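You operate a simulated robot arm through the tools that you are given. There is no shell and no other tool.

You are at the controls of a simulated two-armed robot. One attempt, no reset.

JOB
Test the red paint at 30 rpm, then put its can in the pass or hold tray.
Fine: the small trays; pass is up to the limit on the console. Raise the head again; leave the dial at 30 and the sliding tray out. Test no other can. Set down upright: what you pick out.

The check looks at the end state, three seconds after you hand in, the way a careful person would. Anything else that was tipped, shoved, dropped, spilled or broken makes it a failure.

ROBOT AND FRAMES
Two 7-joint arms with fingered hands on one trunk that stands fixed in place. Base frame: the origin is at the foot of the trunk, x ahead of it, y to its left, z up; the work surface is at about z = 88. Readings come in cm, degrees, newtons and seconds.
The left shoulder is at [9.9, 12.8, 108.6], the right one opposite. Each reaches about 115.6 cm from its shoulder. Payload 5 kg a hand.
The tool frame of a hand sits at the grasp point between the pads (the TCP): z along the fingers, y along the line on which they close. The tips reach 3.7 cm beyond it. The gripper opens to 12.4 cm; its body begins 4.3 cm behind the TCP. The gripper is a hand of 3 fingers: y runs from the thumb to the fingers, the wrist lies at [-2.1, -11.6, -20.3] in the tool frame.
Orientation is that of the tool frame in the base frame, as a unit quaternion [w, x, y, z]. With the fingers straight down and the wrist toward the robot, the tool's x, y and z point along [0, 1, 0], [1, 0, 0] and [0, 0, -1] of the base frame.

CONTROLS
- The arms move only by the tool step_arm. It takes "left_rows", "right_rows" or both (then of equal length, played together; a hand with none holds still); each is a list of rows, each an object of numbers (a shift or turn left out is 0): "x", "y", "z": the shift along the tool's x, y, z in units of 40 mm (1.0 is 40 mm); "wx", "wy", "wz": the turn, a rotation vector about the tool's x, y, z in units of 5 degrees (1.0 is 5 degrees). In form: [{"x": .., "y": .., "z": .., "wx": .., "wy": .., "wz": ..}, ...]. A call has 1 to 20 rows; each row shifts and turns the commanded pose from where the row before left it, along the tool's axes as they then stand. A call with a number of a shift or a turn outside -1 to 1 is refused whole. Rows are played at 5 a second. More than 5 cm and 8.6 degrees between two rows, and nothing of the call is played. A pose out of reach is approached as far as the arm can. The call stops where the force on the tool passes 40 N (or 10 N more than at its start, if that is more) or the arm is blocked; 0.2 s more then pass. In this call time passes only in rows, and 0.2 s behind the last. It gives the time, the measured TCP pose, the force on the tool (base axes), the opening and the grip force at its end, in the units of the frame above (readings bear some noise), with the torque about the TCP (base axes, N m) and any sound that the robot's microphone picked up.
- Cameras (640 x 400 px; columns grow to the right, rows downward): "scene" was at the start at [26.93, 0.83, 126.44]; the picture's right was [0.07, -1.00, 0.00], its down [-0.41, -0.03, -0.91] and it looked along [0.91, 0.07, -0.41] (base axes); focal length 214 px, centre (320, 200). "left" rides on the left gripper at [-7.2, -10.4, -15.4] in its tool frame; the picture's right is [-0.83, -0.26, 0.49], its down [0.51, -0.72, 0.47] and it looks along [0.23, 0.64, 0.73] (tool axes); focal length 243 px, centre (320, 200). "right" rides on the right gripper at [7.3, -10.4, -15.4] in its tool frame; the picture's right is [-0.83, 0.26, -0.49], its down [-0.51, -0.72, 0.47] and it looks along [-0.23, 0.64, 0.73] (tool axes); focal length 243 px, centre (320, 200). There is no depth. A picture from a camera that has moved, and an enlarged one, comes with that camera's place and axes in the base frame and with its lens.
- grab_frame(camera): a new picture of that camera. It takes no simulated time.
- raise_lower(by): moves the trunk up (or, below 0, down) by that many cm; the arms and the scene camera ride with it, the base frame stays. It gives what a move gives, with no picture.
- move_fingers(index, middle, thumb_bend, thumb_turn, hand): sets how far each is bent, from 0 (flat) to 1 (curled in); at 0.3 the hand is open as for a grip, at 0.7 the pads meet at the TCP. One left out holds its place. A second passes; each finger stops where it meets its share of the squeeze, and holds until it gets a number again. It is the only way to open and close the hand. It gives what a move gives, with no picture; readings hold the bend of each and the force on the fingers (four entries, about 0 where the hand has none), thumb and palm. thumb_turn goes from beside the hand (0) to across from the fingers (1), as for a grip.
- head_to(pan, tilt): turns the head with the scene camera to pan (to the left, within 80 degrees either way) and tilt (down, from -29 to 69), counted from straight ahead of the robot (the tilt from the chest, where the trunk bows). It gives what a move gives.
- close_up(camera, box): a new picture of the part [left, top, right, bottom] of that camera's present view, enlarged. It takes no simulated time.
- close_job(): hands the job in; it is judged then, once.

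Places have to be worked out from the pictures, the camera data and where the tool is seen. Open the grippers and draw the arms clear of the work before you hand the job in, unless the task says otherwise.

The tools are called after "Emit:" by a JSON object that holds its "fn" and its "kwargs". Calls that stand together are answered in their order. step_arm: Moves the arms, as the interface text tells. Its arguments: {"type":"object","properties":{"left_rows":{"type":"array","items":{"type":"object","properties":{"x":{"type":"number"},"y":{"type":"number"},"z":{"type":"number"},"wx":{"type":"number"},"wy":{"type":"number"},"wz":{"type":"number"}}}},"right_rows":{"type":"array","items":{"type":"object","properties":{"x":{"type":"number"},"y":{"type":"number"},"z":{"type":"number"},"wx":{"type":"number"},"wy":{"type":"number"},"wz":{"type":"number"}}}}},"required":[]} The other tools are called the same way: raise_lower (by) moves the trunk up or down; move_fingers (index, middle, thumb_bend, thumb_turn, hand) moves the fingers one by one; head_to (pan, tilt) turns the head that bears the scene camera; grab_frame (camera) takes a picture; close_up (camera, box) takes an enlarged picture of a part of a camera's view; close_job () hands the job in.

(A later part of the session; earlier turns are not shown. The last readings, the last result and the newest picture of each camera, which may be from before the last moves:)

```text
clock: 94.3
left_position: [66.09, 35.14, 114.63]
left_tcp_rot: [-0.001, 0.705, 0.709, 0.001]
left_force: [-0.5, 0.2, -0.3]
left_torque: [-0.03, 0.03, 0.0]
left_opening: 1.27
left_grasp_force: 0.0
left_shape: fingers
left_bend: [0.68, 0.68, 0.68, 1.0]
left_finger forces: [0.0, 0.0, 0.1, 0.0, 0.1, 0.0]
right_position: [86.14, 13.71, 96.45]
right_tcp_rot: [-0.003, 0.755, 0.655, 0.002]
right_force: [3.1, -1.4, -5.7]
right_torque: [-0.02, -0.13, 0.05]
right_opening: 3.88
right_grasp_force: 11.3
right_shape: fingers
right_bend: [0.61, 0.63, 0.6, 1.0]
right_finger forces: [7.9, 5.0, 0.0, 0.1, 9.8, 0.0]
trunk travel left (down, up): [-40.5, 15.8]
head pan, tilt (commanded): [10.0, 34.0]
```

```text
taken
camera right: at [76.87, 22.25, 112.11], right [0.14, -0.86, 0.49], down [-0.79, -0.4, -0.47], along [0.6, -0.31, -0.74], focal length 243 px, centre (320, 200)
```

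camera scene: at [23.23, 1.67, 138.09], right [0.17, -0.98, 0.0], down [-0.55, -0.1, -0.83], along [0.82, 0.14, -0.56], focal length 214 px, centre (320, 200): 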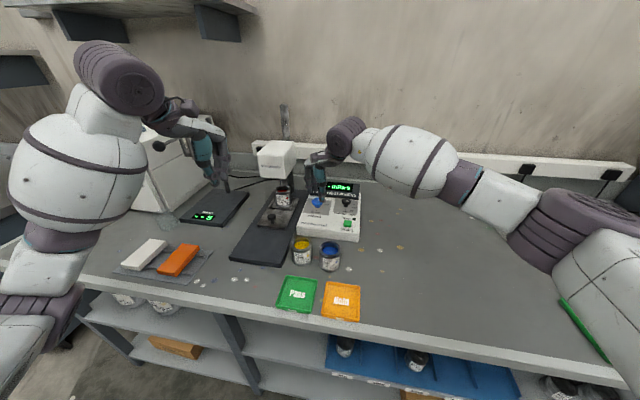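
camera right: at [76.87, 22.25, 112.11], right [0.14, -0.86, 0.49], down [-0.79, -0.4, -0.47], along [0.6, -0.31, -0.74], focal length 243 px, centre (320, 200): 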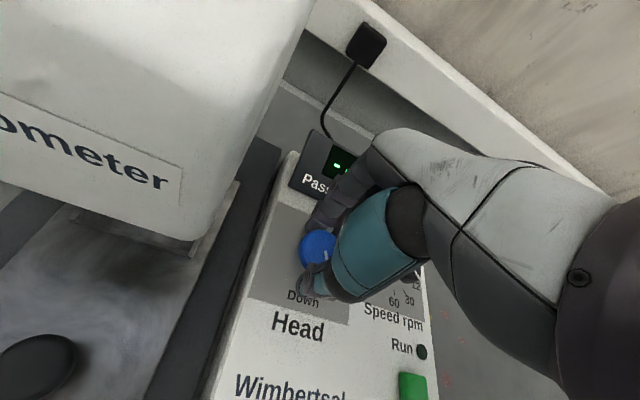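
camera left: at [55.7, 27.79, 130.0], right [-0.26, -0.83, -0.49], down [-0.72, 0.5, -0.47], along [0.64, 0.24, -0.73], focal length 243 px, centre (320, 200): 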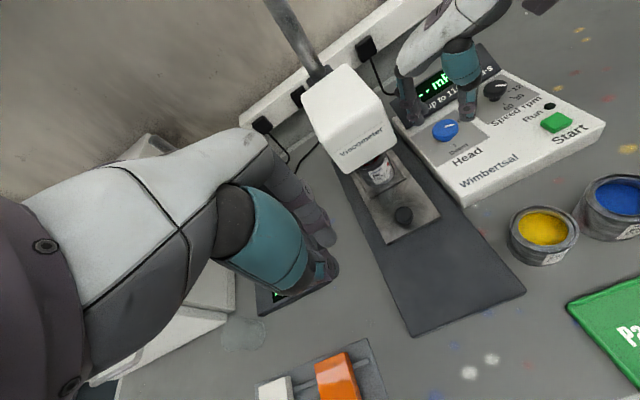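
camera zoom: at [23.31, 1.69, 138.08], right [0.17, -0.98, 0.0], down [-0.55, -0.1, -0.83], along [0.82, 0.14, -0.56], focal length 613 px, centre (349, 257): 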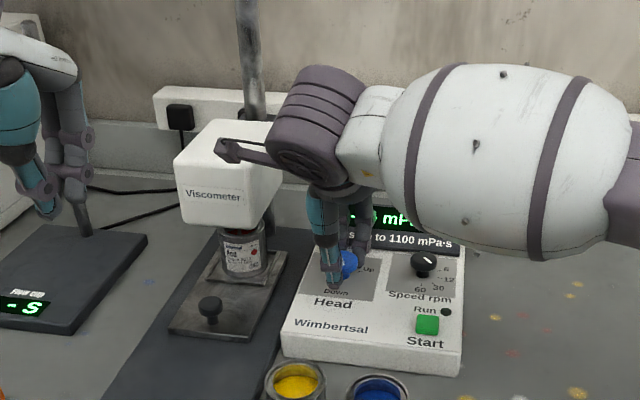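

About 105° have been turned and the head is nearly down. I add 10° more, where the bracket sits above the lowered head, then check.

Emit:
{"fn": "step_arm", "kwargs": {"right_rows": [{"wz": 1}, {"wz": 1}]}}

Emit:
{"fn": "close_up", "kwargs": {"camera": "left", "box": [290, 40, 490, 200]}}

Emit:
{"fn": "close_up", "kwargs": {"camera": "right", "box": [220, 160, 400, 340]}}

Emit:
{"fn": "close_up", "kwargs": {"camera": "scene", "box": [300, 180, 370, 250]}}

```text
clock: 94.9
left_position: [66.11, 35.18, 114.65]
left_tcp_rot: [-0.001, 0.705, 0.709, 0.001]
left_force: [0.1, 0.2, 0.3]
left_torque: [0.02, 0.0, 0.02]
left_opening: 1.26
left_grasp_force: 0.0
left_shape: fingers
left_bend: [0.68, 0.68, 0.68, 1.0]
left_finger forces: [0.0, 0.1, 0.0, 0.1, 0.1, 0.0]
right_position: [86.0, 13.67, 96.44]
right_tcp_rot: [-0.004, 0.81, 0.587, 0.001]
right_force: [4.3, -1.6, -5.0]
right_torque: [0.02, -0.12, 0.02]
right_opening: 3.9
right_grasp_force: 11.3
right_shape: fingers
right_bend: [0.61, 0.63, 0.6, 1.0]
right_finger forces: [8.2, 5.2, 0.0, 0.1, 9.5, 0.1]
trunk travel left (down, up): [-40.5, 15.8]
head pan, tilt (commanded): [10.0, 34.0]
```

```text
2.50 times, centred on (390, 120) of left
camera zoom: at [55.79, 27.82, 129.96], right [-0.26, -0.83, -0.49], down [-0.72, 0.5, -0.47], along [0.64, 0.24, -0.73], focal length 606 px, centre (145, 400)
```

zoom: 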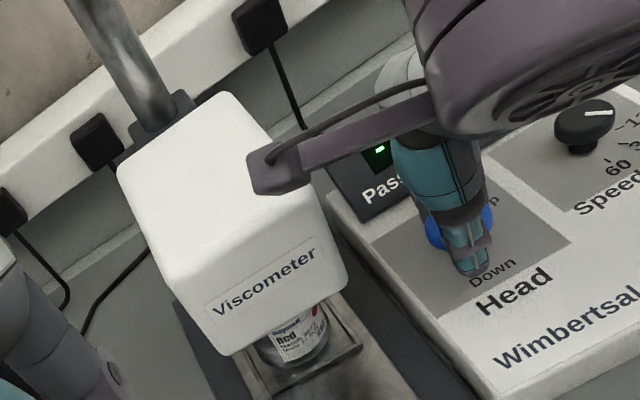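

```text
2.22 times, centred on (310, 250) of right
camera zoom: at [78.52, 23.73, 112.11], right [-0.01, -0.87, 0.49], down [-0.84, -0.26, -0.47], along [0.54, -0.41, -0.74], focal length 539 px, centre (342, 89)
```

zoom: 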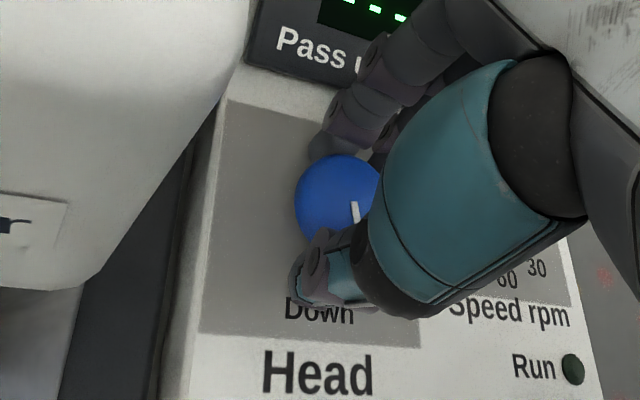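

```text
5.71 times, centred on (335, 215) of scene
camera zoom: at [23.31, 1.69, 138.08], right [0.17, -0.98, 0.0], down [-0.55, -0.1, -0.83], along [0.82, 0.14, -0.56], focal length 1226 px, centre (234, 114)
```

zoom: 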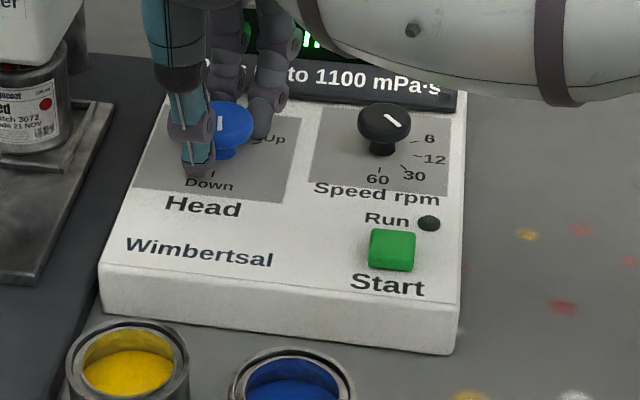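

The pointer is now about 15–20° short of Down. To avoid swinging the camera bracket over the head, I release and regrasp once more.

Emit:
{"fn": "move_fingers", "kwargs": {"hand": "right", "index": 0.535, "middle": 0.535, "thumb_bend": 0.535}}

Emit:
{"fn": "step_arm", "kwargs": {"right_rows": [{"z": -0.5}, {"z": -0.5}, {"wz": -1}, {"wz": -1}, {"wz": -1}, {"wz": -1}, {"wz": -1}, {"wz": -1}, {"wz": -1}, {"wz": -1}]}}

Emit:
{"fn": "close_up", "kwargs": {"camera": "left", "box": [340, 20, 560, 200]}}

Emit:
{"fn": "close_up", "kwargs": {"camera": "scene", "box": [300, 180, 370, 250]}}

Emit:
{"fn": "close_up", "kwargs": {"camera": "right", "box": [180, 160, 400, 380]}}

```text
clock: 95.9
left_position: [65.97, 35.15, 114.72]
left_tcp_rot: [0.0, 0.706, 0.709, 0.001]
left_force: [0.0, -0.3, 0.0]
left_torque: [0.02, 0.03, -0.03]
left_opening: 1.3
left_grasp_force: 0.1
left_shape: fingers
left_bend: [0.68, 0.68, 0.68, 1.0]
left_finger forces: [0.0, 0.0, 0.0, 0.0, 0.1, 0.0]
right_position: [86.01, 13.75, 96.49]
right_tcp_rot: [-0.004, 0.809, 0.588, 0.002]
right_force: [0.6, -0.8, 0.5]
right_torque: [-0.01, -0.03, 0.01]
right_opening: 5.78
right_grasp_force: 0.1
right_shape: fingers
right_bend: [0.53, 0.53, 0.53, 1.0]
right_finger forces: [0.0, 0.0, 0.1, 0.0, 0.0, 0.0]
trunk travel left (down, up): [-40.5, 15.8]
head pan, tilt (commanded): [10.0, 34.0]
```

```text
clock: 98.1
left_position: [66.04, 35.17, 114.8]
left_tcp_rot: [0.0, 0.706, 0.709, 0.001]
left_force: [1.0, -0.1, -0.1]
left_torque: [0.0, 0.02, 0.01]
left_opening: 1.28
left_grasp_force: 0.0
left_shape: fingers
left_bend: [0.68, 0.68, 0.68, 1.0]
left_finger forces: [0.0, 0.0, 0.0, 0.1, 0.1, 0.0]
right_position: [85.95, 13.66, 100.54]
right_tcp_rot: [-0.004, 0.558, 0.83, 0.003]
right_force: [1.4, 0.1, 0.2]
right_torque: [0.03, -0.02, 0.02]
right_opening: 5.74
right_grasp_force: 0.1
right_shape: fingers
right_bend: [0.53, 0.53, 0.53, 1.0]
right_finger forces: [0.1, 0.0, 0.0, 0.1, 0.0, 0.0]
trunk travel left (down, up): [-40.5, 15.8]
head pan, tilt (commanded): [10.0, 34.0]
```

```text
2.22 times, centred on (450, 110) of left
camera zoom: at [55.68, 27.78, 130.01], right [-0.26, -0.83, -0.49], down [-0.72, 0.5, -0.47], along [0.64, 0.24, -0.73], focal length 539 px, centre (31, 400)
```

zoom: 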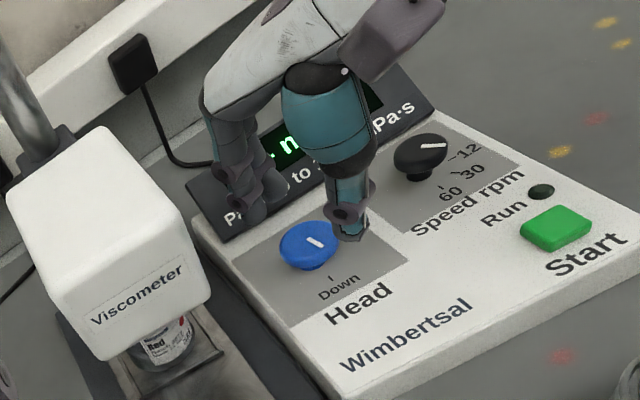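

```text
5.71 times, centred on (335, 215) of scene
camera zoom: at [23.2, 1.65, 138.1], right [0.17, -0.98, 0.0], down [-0.55, -0.1, -0.83], along [0.82, 0.14, -0.56], focal length 1226 px, centre (234, 114)
```

zoom: 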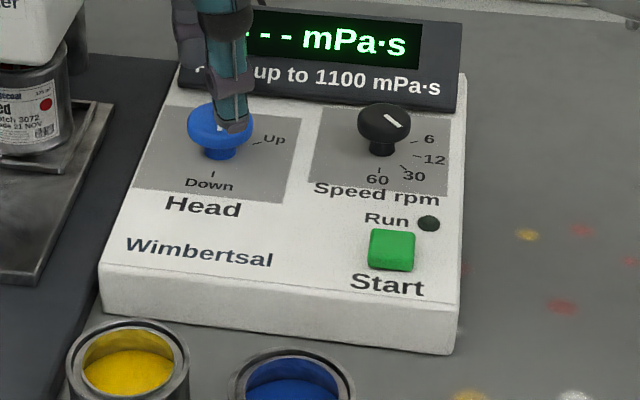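

```text
1.82 times, centred on (290, 270) of right
camera zoom: at [73.68, 16.38, 116.11], right [0.56, -0.67, 0.49], down [-0.48, -0.74, -0.48], along [0.68, 0.03, -0.73], focal length 441 px, centre (374, 73)
```

zoom: 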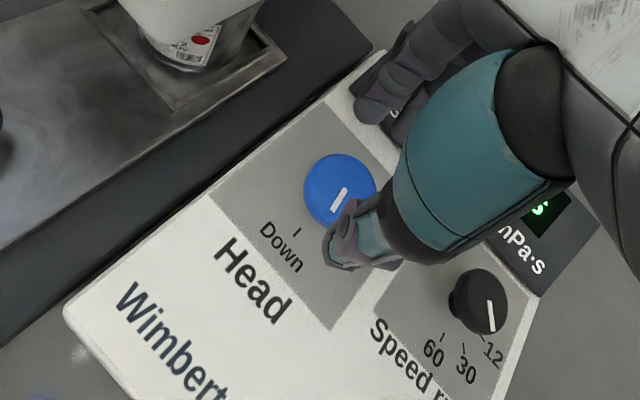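

The pointer is about 10° short of the Down tick. I lower, grip and finish the turn.

Emit:
{"fn": "step_arm", "kwargs": {"right_rows": [{"z": 0.4}, {"z": 0.4}, {"z": 0.2}]}}

Emit:
{"fn": "move_fingers", "kwargs": {"hand": "right", "index": 0.67, "middle": 0.67, "thumb_bend": 0.67}}

Emit:
{"fn": "step_arm", "kwargs": {"right_rows": [{"wz": 0.8}, {"wz": 0.8}, {"wz": 0.8}, {"wz": 0.2}]}}

Emit:
{"fn": "close_up", "kwargs": {"camera": "right", "box": [180, 160, 400, 380]}}

Emit:
{"fn": "close_up", "kwargs": {"camera": "left", "box": [290, 20, 510, 200]}}

```text
clock: 98.9
left_position: [65.94, 35.19, 114.69]
left_tcp_rot: [0.0, 0.706, 0.708, 0.002]
left_force: [0.2, -0.4, -0.6]
left_torque: [0.01, -0.01, -0.01]
left_opening: 1.27
left_grasp_force: 0.0
left_shape: fingers
left_bend: [0.68, 0.68, 0.68, 1.0]
left_finger forces: [0.1, 0.1, 0.0, 0.1, 0.0, 0.1]
right_position: [85.97, 13.63, 96.5]
right_tcp_rot: [-0.003, 0.558, 0.83, 0.003]
right_force: [-0.3, 0.2, -1.0]
right_torque: [-0.05, 0.01, 0.0]
right_opening: 5.78
right_grasp_force: 0.0
right_shape: fingers
right_bend: [0.53, 0.53, 0.53, 1.0]
right_finger forces: [0.1, 0.0, 0.0, 0.0, 0.1, 0.0]
trunk travel left (down, up): [-40.5, 15.8]
head pan, tilt (commanded): [10.0, 34.0]
```

```text
clock: 99.9
left_position: [66.21, 35.24, 114.71]
left_tcp_rot: [-0.001, 0.705, 0.709, 0.001]
left_force: [-0.9, 0.1, 0.4]
left_torque: [-0.01, -0.02, -0.01]
left_opening: 1.28
left_grasp_force: 0.1
left_shape: fingers
left_bend: [0.68, 0.68, 0.68, 1.0]
left_finger forces: [0.0, 0.0, 0.0, 0.0, 0.0, 0.0]
right_position: [86.08, 13.66, 96.51]
right_tcp_rot: [-0.002, 0.56, 0.829, 0.001]
right_force: [2.6, -0.2, -2.6]
right_torque: [-0.01, 0.01, -0.01]
right_opening: 3.9
right_grasp_force: 11.5
right_shape: fingers
right_bend: [0.61, 0.63, 0.6, 1.0]
right_finger forces: [7.1, 4.9, 0.1, 0.0, 10.8, 0.0]
trunk travel left (down, up): [-40.5, 15.8]
head pan, tilt (commanded): [10.0, 34.0]
```

```text
clock: 100.9
left_position: [66.05, 35.15, 114.77]
left_tcp_rot: [0.0, 0.705, 0.709, 0.001]
left_force: [-0.8, 0.4, -0.2]
left_torque: [0.05, 0.0, 0.0]
left_opening: 1.28
left_grasp_force: 0.0
left_shape: fingers
left_bend: [0.68, 0.68, 0.68, 1.0]
left_finger forces: [0.0, 0.0, 0.0, 0.0, 0.0, 0.1]
right_position: [86.1, 13.72, 96.45]
right_tcp_rot: [-0.003, 0.649, 0.761, 0.001]
right_force: [1.9, 1.9, -4.2]
right_torque: [0.09, 0.03, 0.07]
right_opening: 3.93
right_grasp_force: 11.8
right_shape: fingers
right_bend: [0.61, 0.63, 0.6, 1.0]
right_finger forces: [7.6, 5.0, 0.1, 0.1, 10.3, 0.1]
trunk travel left (down, up): [-40.5, 15.8]
head pan, tilt (commanded): [10.0, 34.0]
```

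```text
1.82 times, centred on (290, 270) of right
camera zoom: at [74.69, 19.2, 112.13], right [0.39, -0.78, 0.49], down [-0.63, -0.61, -0.47], along [0.67, -0.12, -0.73], focal length 441 px, centre (374, 73)
```

zoom: 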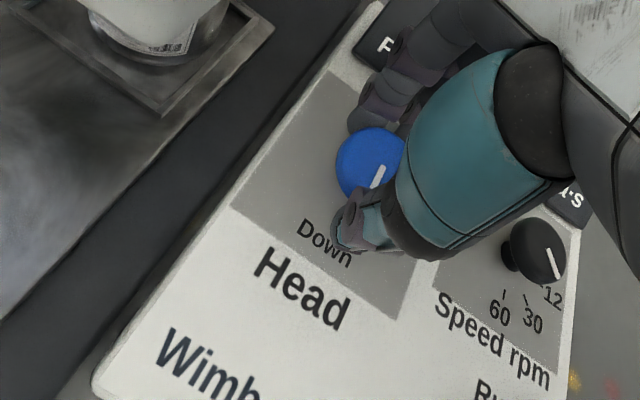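

```text
2.22 times, centred on (400, 110) of left
camera zoom: at [55.74, 27.84, 129.97], right [-0.26, -0.83, -0.49], down [-0.72, 0.5, -0.47], along [0.64, 0.24, -0.73], focal length 539 px, centre (142, 400)
```

zoom: 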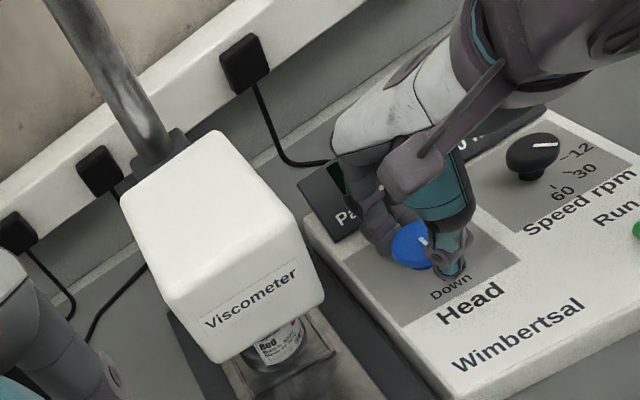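

The pointer is now within a few degrees of Down. I release, rise and inspect.

Emit:
{"fn": "move_fingers", "kwargs": {"hand": "right", "index": 0.535, "middle": 0.535, "thumb_bend": 0.535}}

Emit:
{"fn": "step_arm", "kwargs": {"right_rows": [{"z": -0.5}, {"z": -0.6}, {"z": -0.6}]}}

Emit:
{"fn": "close_up", "kwargs": {"camera": "left", "box": [290, 20, 570, 220]}}

Emit:
{"fn": "close_up", "kwargs": {"camera": "scene", "box": [240, 130, 370, 250]}}

Emit:
{"fn": "close_up", "kwargs": {"camera": "right", "box": [120, 120, 400, 380]}}

```text
clock: 101.9
left_position: [65.97, 35.19, 114.76]
left_tcp_rot: [0.001, 0.705, 0.709, 0.001]
left_force: [0.4, -0.1, -0.8]
left_torque: [-0.01, 0.03, 0.02]
left_opening: 1.29
left_grasp_force: 0.1
left_shape: fingers
left_bend: [0.68, 0.68, 0.68, 1.0]
left_finger forces: [0.0, 0.0, 0.0, 0.1, 0.0, 0.1]
right_position: [86.09, 13.67, 96.65]
right_tcp_rot: [-0.003, 0.65, 0.76, 0.002]
right_force: [0.4, -0.2, -0.1]
right_torque: [0.0, 0.03, -0.02]
right_opening: 5.78
right_grasp_force: 0.1
right_shape: fingers
right_bend: [0.53, 0.53, 0.53, 1.0]
right_finger forces: [0.0, 0.1, 0.0, 0.1, 0.0, 0.0]
trunk travel left (down, up): [-40.5, 15.8]
head pan, tilt (commanded): [10.0, 34.0]
```

```text
clock: 102.7
left_position: [65.94, 35.08, 114.57]
left_tcp_rot: [0.0, 0.705, 0.709, 0.002]
left_force: [0.0, 0.7, -0.4]
left_torque: [0.02, 0.02, -0.01]
left_opening: 1.29
left_grasp_force: 0.2
left_shape: fingers
left_bend: [0.68, 0.68, 0.68, 1.0]
left_finger forces: [0.0, 0.0, 0.1, 0.0, 0.0, 0.0]
right_position: [85.85, 13.69, 103.43]
right_tcp_rot: [-0.003, 0.65, 0.76, 0.003]
right_force: [0.0, -0.3, 0.0]
right_torque: [-0.02, 0.0, -0.01]
right_opening: 5.78
right_grasp_force: 0.1
right_shape: fingers
right_bend: [0.53, 0.53, 0.53, 1.0]
right_finger forces: [0.0, 0.0, 0.0, 0.0, 0.0, 0.0]
trunk travel left (down, up): [-40.5, 15.8]
head pan, tilt (commanded): [10.0, 34.0]
```

```text
2.00 times, centred on (430, 120) of left
camera zoom: at [55.6, 27.81, 130.04], right [-0.26, -0.83, -0.49], down [-0.72, 0.5, -0.47], along [0.64, 0.24, -0.73], focal length 485 px, centre (100, 360)
```

zoom: 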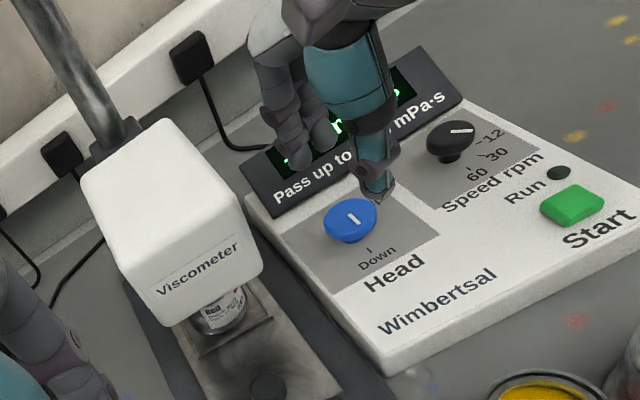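

```text
3.33 times, centred on (305, 190) of scene
camera zoom: at [23.12, 1.68, 138.11], right [0.17, -0.98, 0.0], down [-0.55, -0.1, -0.83], along [0.82, 0.14, -0.56], focal length 715 px, centre (370, 233)
```

zoom: 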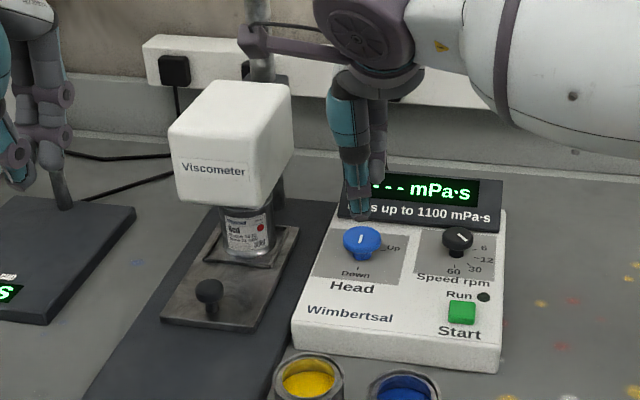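

```text
1.54 times, centred on (260, 250) of right
camera zoom: at [74.57, 19.12, 118.98], right [0.39, -0.78, 0.49], down [-0.63, -0.61, -0.47], along [0.67, -0.12, -0.73], focal length 373 px, centre (412, 123)
```

zoom: 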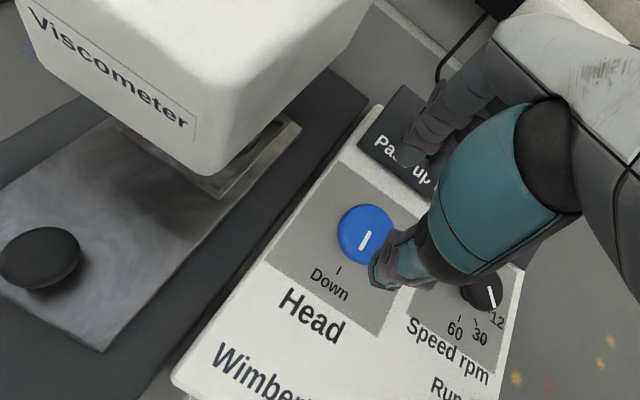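

The Head knob points to Down and the head rests lowered over the can with the spindle in the paint. Next I press Start at about (77.6, 2.2). I move the right hand over it and pinch the fingertips together.

Emit:
{"fn": "step_arm", "kwargs": {"right_rows": [{"z": -0.6}, {"z": -0.4, "x": -0.3, "y": -0.3}, {"x": -0.5, "y": -0.5}, {"x": -0.6, "y": -0.6}, {"x": -0.6, "y": -0.6}, {"x": -0.5, "y": -0.5}]}}

Emit:
{"fn": "move_fingers", "kwargs": {"hand": "right", "index": 0.69, "middle": 0.69, "thumb_bend": 0.69}}

Emit:
{"fn": "close_up", "kwargs": {"camera": "right", "box": [140, 140, 400, 400]}}

Emit:
{"fn": "close_up", "kwargs": {"camera": "left", "box": [400, 20, 640, 220]}}

Emit:
{"fn": "close_up", "kwargs": {"camera": "scene", "box": [290, 130, 400, 250]}}

```text
clock: 104.1
left_position: [65.91, 34.99, 114.8]
left_tcp_rot: [0.001, 0.706, 0.708, 0.001]
left_force: [0.1, -1.0, -0.2]
left_torque: [-0.02, 0.0, 0.02]
left_opening: 1.29
left_grasp_force: 0.1
left_shape: fingers
left_bend: [0.68, 0.68, 0.68, 1.0]
left_finger forces: [0.0, 0.0, 0.1, 0.0, 0.0, 0.0]
right_position: [77.65, 2.01, 107.39]
right_tcp_rot: [-0.003, 0.648, 0.761, 0.003]
right_force: [0.0, 0.1, -0.4]
right_torque: [0.04, 0.02, 0.02]
right_opening: 5.75
right_grasp_force: 0.1
right_shape: fingers
right_bend: [0.53, 0.53, 0.53, 1.0]
right_finger forces: [0.0, 0.1, 0.1, 0.0, 0.0, 0.0]
trunk travel left (down, up): [-40.5, 15.8]
head pan, tilt (commanded): [10.0, 34.0]
```

```text
clock: 105.1
left_position: [66.01, 35.09, 114.72]
left_tcp_rot: [0.0, 0.705, 0.709, 0.001]
left_force: [-0.5, 0.8, 0.5]
left_torque: [0.0, 0.05, -0.01]
left_opening: 1.3
left_grasp_force: 0.1
left_shape: fingers
left_bend: [0.68, 0.68, 0.68, 1.0]
left_finger forces: [0.1, 0.0, 0.0, 0.1, 0.1, 0.0]
right_position: [77.72, 2.11, 107.55]
right_tcp_rot: [-0.003, 0.649, 0.76, 0.002]
right_force: [0.0, -0.4, 0.8]
right_torque: [0.01, 0.01, -0.04]
right_opening: 1.06
right_grasp_force: 0.0
right_shape: fingers
right_bend: [0.69, 0.69, 0.69, 1.0]
right_finger forces: [0.0, 0.1, 0.1, 0.0, 0.0, 0.0]
trunk travel left (down, up): [-40.5, 15.8]
head pan, tilt (commanded): [10.0, 34.0]
```

```text
1.54 times, centred on (270, 270) of right
camera zoom: at [66.32, 7.61, 122.98], right [0.39, -0.78, 0.49], down [-0.63, -0.61, -0.47], along [0.67, -0.12, -0.73], focal length 373 px, centre (397, 92)
```

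zoom: 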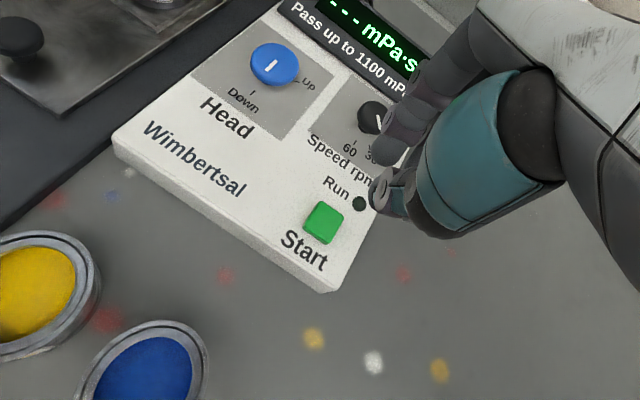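

```text
2.00 times, centred on (520, 120) of left
camera zoom: at [55.66, 27.79, 130.02], right [-0.26, -0.83, -0.49], down [-0.72, 0.5, -0.47], along [0.64, 0.24, -0.73], focal length 485 px, centre (-80, 360)
```

zoom: 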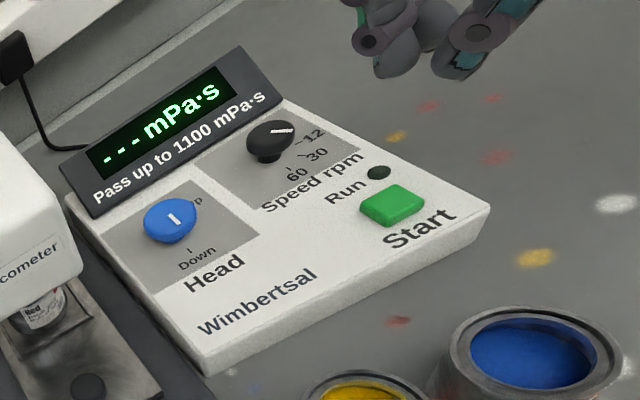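

```text
3.33 times, centred on (345, 190) of scene
camera zoom: at [23.18, 1.66, 138.1], right [0.17, -0.98, 0.0], down [-0.55, -0.1, -0.83], along [0.82, 0.14, -0.56], focal length 715 px, centre (237, 233)
```

zoom: 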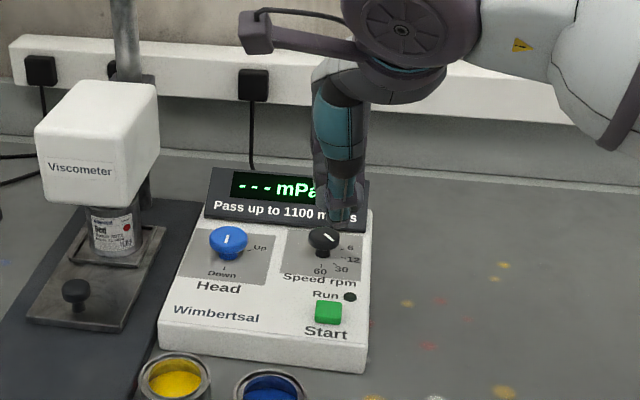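

Start is directly below the pinched fingertips (camera fix 77.8, 2.15), and the dial still shows 30 with Head at Down. I descend to just above the button.

Emit:
{"fn": "step_arm", "kwargs": {"right_rows": [{"z": 0.6}, {"z": 0.7}, {"z": 0.7}, {"z": 0.4}]}}

Emit:
{"fn": "close_up", "kwargs": {"camera": "left", "box": [460, 40, 620, 180]}}

Emit:
{"fn": "close_up", "kwargs": {"camera": "scene", "box": [310, 170, 380, 250]}}

```text
clock: 106.1
left_position: [66.04, 35.1, 114.77]
left_tcp_rot: [-0.001, 0.705, 0.709, 0.001]
left_force: [-0.2, 0.2, 0.5]
left_torque: [0.01, 0.04, 0.02]
left_opening: 1.29
left_grasp_force: 0.0
left_shape: fingers
left_bend: [0.68, 0.68, 0.68, 1.0]
left_finger forces: [0.1, 0.1, 0.0, 0.1, 0.1, 0.0]
right_position: [77.61, 2.23, 97.68]
right_tcp_rot: [-0.004, 0.65, 0.76, 0.002]
right_force: [0.1, 0.3, -0.9]
right_torque: [0.01, 0.01, 0.0]
right_opening: 1.06
right_grasp_force: 0.0
right_shape: fingers
right_bend: [0.69, 0.69, 0.69, 1.0]
right_finger forces: [0.0, 0.0, 0.0, 0.0, 0.0, 0.1]
trunk travel left (down, up): [-40.5, 15.8]
head pan, tilt (commanded): [10.0, 34.0]
```

```text
2.86 times, centred on (540, 110) of left
camera zoom: at [55.7, 27.79, 130.0], right [-0.26, -0.83, -0.49], down [-0.72, 0.5, -0.47], along [0.64, 0.24, -0.73], focal length 693 px, centre (-309, 457)
```

zoom: 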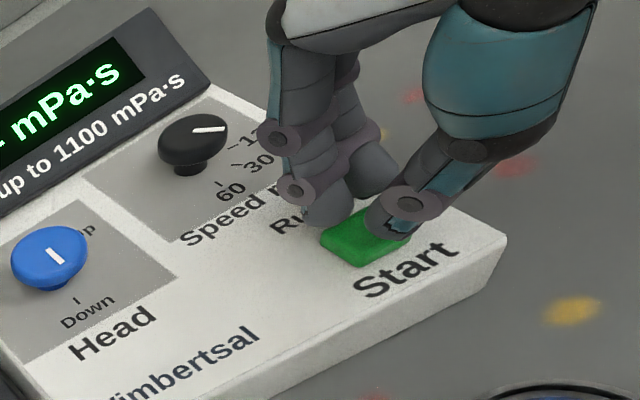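

```text
5.00 times, centred on (345, 210) of scene
camera zoom: at [23.22, 1.66, 138.1], right [0.17, -0.98, 0.0], down [-0.55, -0.1, -0.83], along [0.82, 0.14, -0.56], focal length 1072 px, centre (195, 150)
```

zoom: 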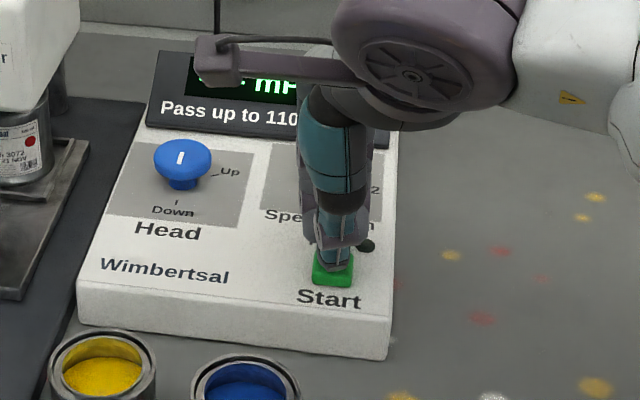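

The fingertips hover over the green button. I shift slightly toward the robot and press down in small steps.

Emit:
{"fn": "step_arm", "kwargs": {"right_rows": [{"y": -0.1}, {"z": 0.12}, {"z": 0.12}]}}

Emit:
{"fn": "close_up", "kwargs": {"camera": "left", "box": [460, 40, 620, 180]}}

```text
clock: 106.9
left_position: [66.0, 35.16, 114.62]
left_tcp_rot: [0.0, 0.705, 0.709, 0.0]
left_force: [-0.9, 0.2, 0.0]
left_torque: [0.01, -0.05, 0.0]
left_opening: 1.28
left_grasp_force: 0.2
left_shape: fingers
left_bend: [0.68, 0.68, 0.68, 1.0]
left_finger forces: [0.0, 0.0, 0.0, 0.0, 0.1, 0.0]
right_position: [77.22, 2.23, 96.81]
right_tcp_rot: [-0.003, 0.649, 0.761, 0.002]
right_force: [0.0, -0.2, 0.2]
right_torque: [0.0, -0.06, -0.01]
right_opening: 1.02
right_grasp_force: 0.9
right_shape: fingers
right_bend: [0.69, 0.69, 0.69, 1.0]
right_finger forces: [1.0, 0.3, 0.0, 0.0, 0.0, 0.1]
trunk travel left (down, up): [-40.5, 15.8]
head pan, tilt (commanded): [10.0, 34.0]
heard: click
```

```text
2.86 times, centred on (540, 110) of left
camera zoom: at [55.65, 27.8, 130.02], right [-0.26, -0.83, -0.49], down [-0.72, 0.5, -0.47], along [0.64, 0.24, -0.73], focal length 693 px, centre (-309, 457)
```

zoom: 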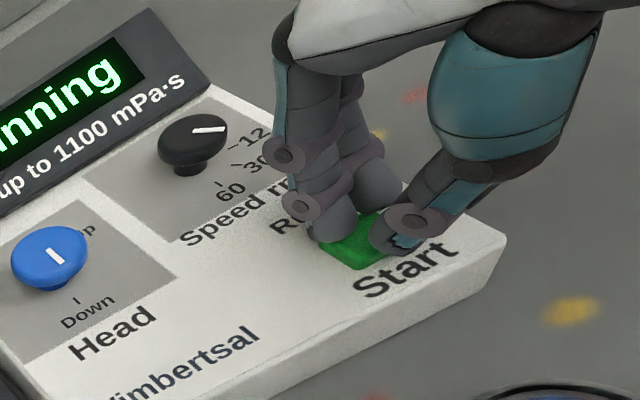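

A click was heard and the display shows "running". I lift off the button straight up and wait for the result.

Emit:
{"fn": "step_arm", "kwargs": {"right_rows": [{"z": -0.3}, {"z": -0.8}, {"z": -0.9}, {"z": -0.9}, {"z": 0}, {"z": 0}, {"z": 0}, {"z": 0}, {"z": 0}]}}

Emit:
{"fn": "close_up", "kwargs": {"camera": "left", "box": [400, 20, 620, 200]}}

Emit:
{"fn": "close_up", "kwargs": {"camera": "scene", "box": [240, 130, 380, 250]}}

```text
clock: 108.9
left_position: [66.07, 35.05, 114.76]
left_tcp_rot: [-0.001, 0.706, 0.709, 0.001]
left_force: [-0.5, 0.7, 0.1]
left_torque: [-0.01, -0.01, 0.0]
left_opening: 1.3
left_grasp_force: 0.1
left_shape: fingers
left_bend: [0.68, 0.68, 0.68, 1.0]
left_finger forces: [0.0, 0.1, 0.0, 0.1, 0.1, 0.0]
right_position: [77.2, 2.21, 108.45]
right_tcp_rot: [-0.002, 0.65, 0.76, 0.002]
right_force: [-0.7, -0.4, 0.5]
right_torque: [-0.02, 0.01, 0.02]
right_opening: 1.05
right_grasp_force: 0.1
right_shape: fingers
right_bend: [0.69, 0.69, 0.69, 1.0]
right_finger forces: [0.0, 0.0, 0.0, 0.0, 0.0, 0.0]
trunk travel left (down, up): [-40.5, 15.8]
head pan, tilt (commanded): [10.0, 34.0]
```

```text
2.22 times, centred on (510, 110) of left
camera zoom: at [55.65, 27.81, 130.02], right [-0.26, -0.83, -0.49], down [-0.72, 0.5, -0.47], along [0.64, 0.24, -0.73], focal length 539 px, centre (-102, 400)
```

zoom: 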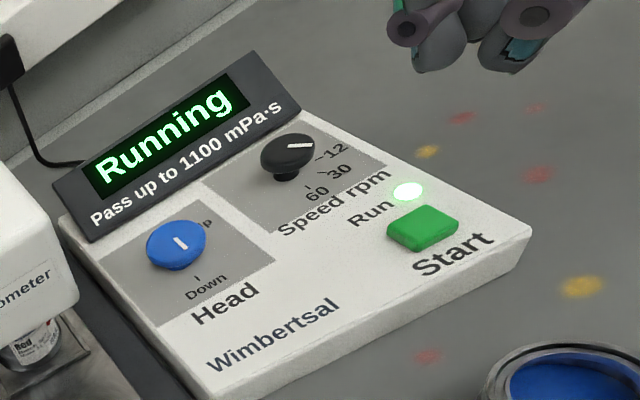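

```text
3.33 times, centred on (310, 190) of scene
camera zoom: at [23.17, 1.68, 138.1], right [0.17, -0.98, 0.0], down [-0.55, -0.1, -0.83], along [0.82, 0.14, -0.56], focal length 715 px, centre (353, 233)
```

zoom: 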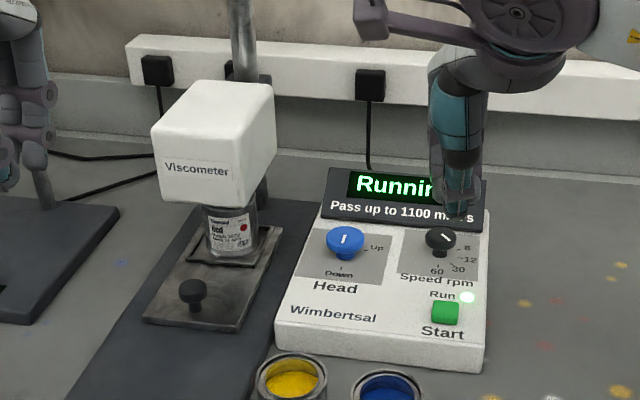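

The run lamp is lit and the display reads "Running". I wait 4 seconds without moving.

Emit:
{"fn": "step_arm", "kwargs": {"right_rows": [{"z": 0}, {"z": 0}, {"z": 0}, {"z": 0}, {"z": 0}, {"z": 0}, {"z": 0}, {"z": 0}, {"z": 0}, {"z": 0}, {"z": 0}, {"z": 0}, {"z": 0}, {"z": 0}, {"z": 0}, {"z": 0}, {"z": 0}, {"z": 0}, {"z": 0}, {"z": 0}]}}

Emit:
{"fn": "close_up", "kwargs": {"camera": "left", "box": [400, 20, 620, 200]}}

```text
clock: 113.1
left_position: [65.99, 35.12, 114.57]
left_tcp_rot: [0.0, 0.705, 0.709, 0.002]
left_force: [-0.9, 0.2, -0.7]
left_torque: [0.0, -0.04, -0.01]
left_opening: 1.31
left_grasp_force: 0.0
left_shape: fingers
left_bend: [0.68, 0.68, 0.68, 1.0]
left_finger forces: [0.1, 0.1, 0.0, 0.0, 0.0, 0.0]
right_position: [77.28, 2.17, 108.41]
right_tcp_rot: [-0.002, 0.65, 0.76, 0.001]
right_force: [-0.1, -0.2, -0.2]
right_torque: [0.0, -0.01, 0.0]
right_opening: 1.04
right_grasp_force: 0.1
right_shape: fingers
right_bend: [0.69, 0.69, 0.69, 1.0]
right_finger forces: [0.0, 0.0, 0.0, 0.1, 0.0, 0.0]
trunk travel left (down, up): [-40.5, 15.8]
head pan, tilt (commanded): [10.0, 34.0]
```

```text
2.22 times, centred on (510, 110) of left
camera zoom: at [55.66, 27.81, 130.01], right [-0.26, -0.83, -0.49], down [-0.72, 0.5, -0.47], along [0.64, 0.24, -0.73], focal length 539 px, centre (-102, 400)
```

zoom: 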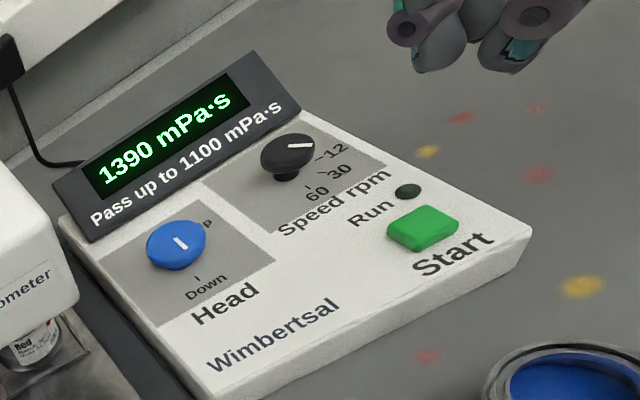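

The result is 1390 mPa·s and the run lamp is off. I zoom in to double-check the reading and that the dial is truly at 30.

Emit:
{"fn": "close_up", "kwargs": {"camera": "left", "box": [430, 30, 560, 130]}}

Emit:
{"fn": "close_up", "kwargs": {"camera": "scene", "box": [325, 195, 375, 245]}}

Emit:
{"fn": "close_up", "kwargs": {"camera": "right", "box": [180, 100, 400, 300]}}

```text
4.00 times, centred on (495, 80) of left
camera zoom: at [55.66, 27.81, 130.01], right [-0.26, -0.83, -0.49], down [-0.72, 0.5, -0.47], along [0.64, 0.24, -0.73], focal length 970 px, centre (-380, 680)
```

zoom: 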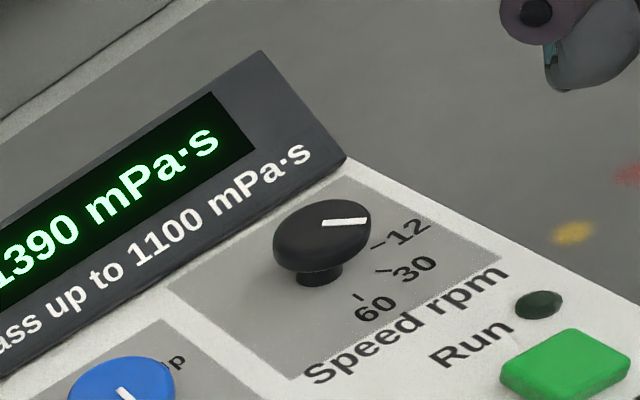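

```text
8.00 times, centred on (350, 220) of scene
camera zoom: at [23.18, 1.68, 138.1], right [0.17, -0.98, 0.0], down [-0.55, -0.1, -0.83], along [0.82, 0.14, -0.56], focal length 1716 px, centre (80, 40)
```

zoom: 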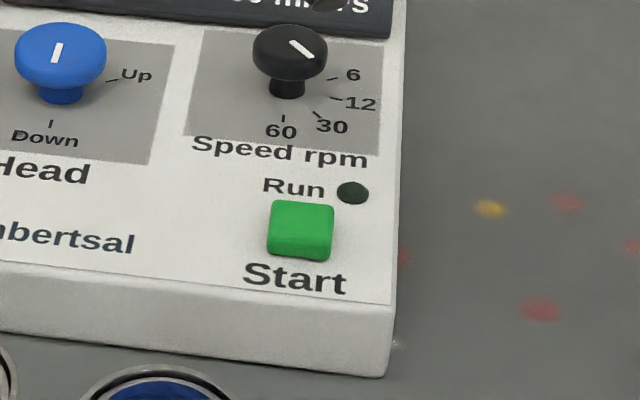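

```text
2.00 times, centred on (290, 200) of right
camera zoom: at [65.94, 7.66, 123.98], right [0.39, -0.78, 0.49], down [-0.63, -0.61, -0.47], along [0.67, -0.12, -0.73], focal length 485 px, centre (380, 200)
```

zoom: 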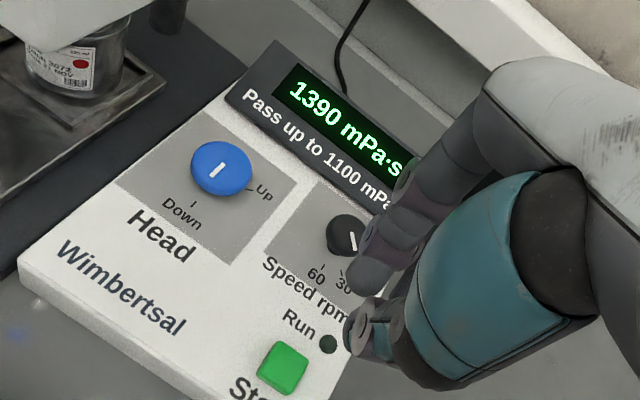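

The dial is at 30 and the limit is 1100, so 1390 mPa·s means Hold. Next I raise the head again: move the right hand back over the blue knob, opened and turned to about -15°, ready for counter-clockwise turns.

Emit:
{"fn": "move_fingers", "kwargs": {"hand": "right", "index": 0.535, "middle": 0.535, "thumb_bend": 0.535}}

Emit:
{"fn": "step_arm", "kwargs": {"right_rows": [{"x": 0.45, "y": 0.5}, {"x": 0.5, "y": 0.53}, {"x": 0.5, "y": 0.53}, {"x": 0.5, "y": 0.53}, {"x": 0.5, "y": 0.53}, {"wz": 1}, {"wz": 1}, {"wz": 1}, {"wz": 1}, {"wz": 0.8}]}}

Emit:
{"fn": "close_up", "kwargs": {"camera": "right", "box": [100, 100, 400, 380]}}

Emit:
{"fn": "close_up", "kwargs": {"camera": "left", "box": [290, 20, 510, 200]}}

```text
clock: 114.1
left_position: [65.96, 35.15, 114.8]
left_tcp_rot: [0.0, 0.705, 0.709, 0.001]
left_force: [-0.4, 0.1, 0.2]
left_torque: [0.02, 0.0, -0.01]
left_opening: 1.29
left_grasp_force: 0.0
left_shape: fingers
left_bend: [0.68, 0.68, 0.68, 1.0]
left_finger forces: [0.1, 0.0, 0.1, 0.0, 0.0, 0.0]
right_position: [77.31, 2.27, 108.37]
right_tcp_rot: [-0.003, 0.65, 0.76, 0.002]
right_force: [-0.2, 0.1, 0.8]
right_torque: [0.0, -0.01, -0.02]
right_opening: 5.78
right_grasp_force: 0.1
right_shape: fingers
right_bend: [0.53, 0.53, 0.53, 1.0]
right_finger forces: [0.0, 0.0, 0.1, 0.0, 0.1, 0.1]
trunk travel left (down, up): [-40.5, 15.8]
head pan, tilt (commanded): [10.0, 34.0]
```

```text
clock: 116.3
left_position: [65.94, 35.2, 114.61]
left_tcp_rot: [0.001, 0.705, 0.709, 0.001]
left_force: [0.8, 0.4, -0.3]
left_torque: [-0.03, -0.03, 0.01]
left_opening: 1.29
left_grasp_force: 0.1
left_shape: fingers
left_bend: [0.68, 0.68, 0.68, 1.0]
left_finger forces: [0.0, 0.0, 0.1, 0.0, 0.0, 0.0]
right_position: [86.12, 13.53, 108.43]
right_tcp_rot: [-0.004, 0.793, 0.609, 0.002]
right_force: [0.5, -0.2, -0.8]
right_torque: [0.0, -0.01, 0.0]
right_opening: 5.77
right_grasp_force: 0.1
right_shape: fingers
right_bend: [0.53, 0.53, 0.53, 1.0]
right_finger forces: [0.0, 0.0, 0.0, 0.1, 0.0, 0.0]
trunk travel left (down, up): [-40.5, 15.8]
head pan, tilt (commanded): [10.0, 34.0]
```

```text
1.43 times, centred on (250, 240) of right
camera zoom: at [78.0, 23.15, 124.04], right [0.04, -0.87, 0.49], down [-0.83, -0.3, -0.47], along [0.56, -0.38, -0.74], focal length 347 px, centre (420, 143)
```

zoom: 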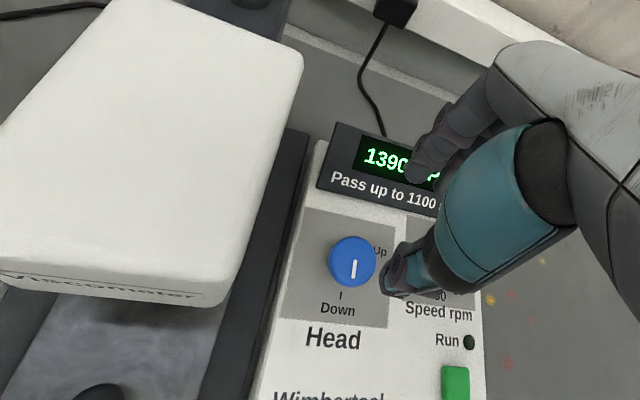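

```text
2.22 times, centred on (400, 110) of left
camera zoom: at [55.67, 27.86, 130.0], right [-0.26, -0.83, -0.49], down [-0.72, 0.5, -0.47], along [0.64, 0.24, -0.73], focal length 539 px, centre (142, 400)
```

zoom: 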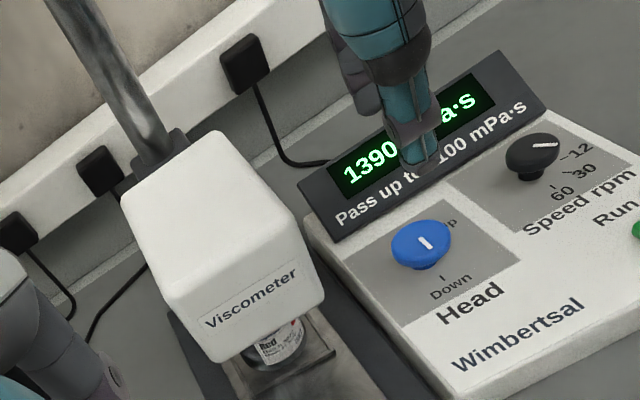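

Aligned at (86, 13.6) with yaw -15°. I descend over the knob and grip.

Emit:
{"fn": "step_arm", "kwargs": {"right_rows": [{"z": 0.7}, {"z": 0.8}, {"z": 0.8}, {"z": 0.4}, {"z": 0.27}]}}

Emit:
{"fn": "move_fingers", "kwargs": {"hand": "right", "index": 0.67, "middle": 0.67, "thumb_bend": 0.67}}

Emit:
{"fn": "close_up", "kwargs": {"camera": "left", "box": [290, 20, 510, 200]}}

Emit:
{"fn": "close_up", "kwargs": {"camera": "scene", "box": [240, 130, 380, 250]}}

```text
clock: 117.5
left_position: [65.99, 35.19, 114.7]
left_tcp_rot: [0.0, 0.705, 0.709, 0.001]
left_force: [1.2, 0.4, -0.4]
left_torque: [-0.01, -0.01, 0.0]
left_opening: 1.29
left_grasp_force: 0.1
left_shape: fingers
left_bend: [0.68, 0.68, 0.68, 1.0]
left_finger forces: [0.0, 0.0, 0.1, 0.1, 0.1, 0.1]
right_position: [86.16, 13.46, 96.55]
right_tcp_rot: [-0.003, 0.793, 0.609, 0.002]
right_force: [0.1, 0.0, 0.0]
right_torque: [0.04, 0.0, 0.01]
right_opening: 5.78
right_grasp_force: 0.1
right_shape: fingers
right_bend: [0.53, 0.53, 0.53, 1.0]
right_finger forces: [0.0, 0.0, 0.0, 0.0, 0.1, 0.0]
trunk travel left (down, up): [-40.5, 15.8]
head pan, tilt (commanded): [10.0, 34.0]
```

```text
clock: 118.5
left_position: [65.98, 35.25, 114.65]
left_tcp_rot: [-0.001, 0.706, 0.708, 0.0]
left_force: [-0.2, 0.7, 0.1]
left_torque: [-0.04, 0.0, 0.01]
left_opening: 1.29
left_grasp_force: 0.2
left_shape: fingers
left_bend: [0.68, 0.68, 0.68, 1.0]
left_finger forces: [0.0, 0.0, 0.1, 0.0, 0.1, 0.0]
right_position: [86.16, 13.52, 96.59]
right_tcp_rot: [-0.003, 0.793, 0.61, 0.001]
right_force: [-1.4, 0.9, -5.1]
right_torque: [0.01, 0.1, 0.02]
right_opening: 3.95
right_grasp_force: 11.1
right_shape: fingers
right_bend: [0.61, 0.64, 0.59, 1.0]
right_finger forces: [6.2, 4.1, 0.0, 0.1, 12.2, 0.1]
trunk travel left (down, up): [-40.5, 15.8]
head pan, tilt (commanded): [10.0, 34.0]
```

```text
2.22 times, centred on (400, 110) of left
camera zoom: at [55.7, 27.82, 129.99], right [-0.26, -0.83, -0.49], down [-0.72, 0.5, -0.47], along [0.64, 0.24, -0.73], focal length 539 px, centre (142, 400)
```

zoom: 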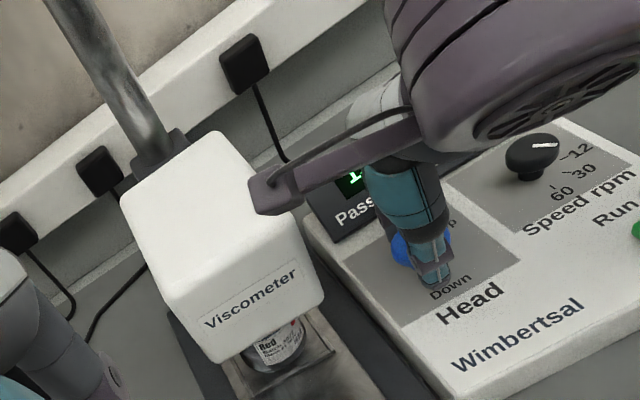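

```text
3.33 times, centred on (310, 190) of scene
camera zoom: at [23.22, 1.69, 138.09], right [0.17, -0.98, 0.0], down [-0.55, -0.1, -0.83], along [0.82, 0.14, -0.56], focal length 715 px, centre (353, 233)
```

zoom: 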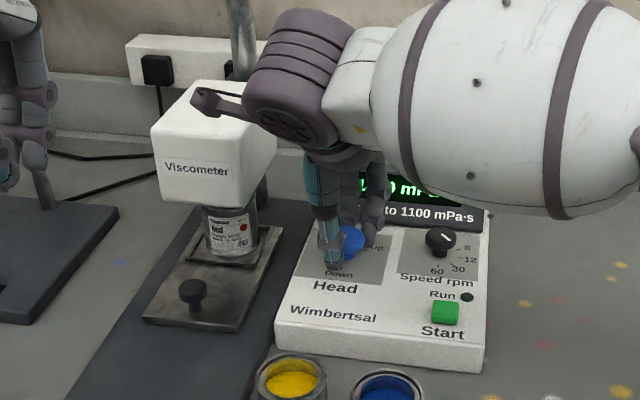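

Gripped. I turn 55° counter-clockwise; the bracket moves away from the head as it rises.

Emit:
{"fn": "step_arm", "kwargs": {"right_rows": [{"wz": -1}, {"wz": -1}, {"wz": -1}, {"wz": -1}, {"wz": -1}, {"wz": -1}, {"wz": -1}, {"wz": -1}, {"wz": -1}, {"wz": -1}, {"wz": -1}]}}

Emit:
{"fn": "close_up", "kwargs": {"camera": "left", "box": [290, 20, 510, 200]}}

```text
clock: 120.9
left_position: [66.02, 35.14, 114.6]
left_tcp_rot: [0.0, 0.706, 0.709, 0.0]
left_force: [0.1, 0.2, 0.4]
left_torque: [-0.01, 0.03, 0.01]
left_opening: 1.29
left_grasp_force: 0.1
left_shape: fingers
left_bend: [0.68, 0.68, 0.68, 1.0]
left_finger forces: [0.1, 0.1, 0.0, 0.0, 0.1, 0.0]
right_position: [86.1, 13.42, 96.45]
right_tcp_rot: [-0.002, 0.421, 0.907, 0.002]
right_force: [-0.8, 4.2, -3.3]
right_torque: [0.05, 0.01, -0.03]
right_opening: 3.93
right_grasp_force: 11.0
right_shape: fingers
right_bend: [0.61, 0.64, 0.6, 1.0]
right_finger forces: [8.4, 4.0, 0.0, 0.0, 10.1, 0.0]
trunk travel left (down, up): [-40.5, 15.8]
head pan, tilt (commanded): [10.0, 34.0]
```

```text
2.22 times, centred on (400, 110) of left
camera zoom: at [55.7, 27.85, 129.99], right [-0.26, -0.83, -0.49], down [-0.72, 0.5, -0.47], along [0.64, 0.24, -0.73], focal length 539 px, centre (142, 400)
```

zoom: 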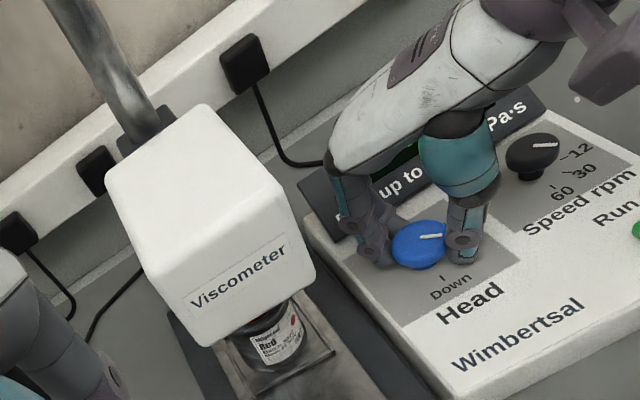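

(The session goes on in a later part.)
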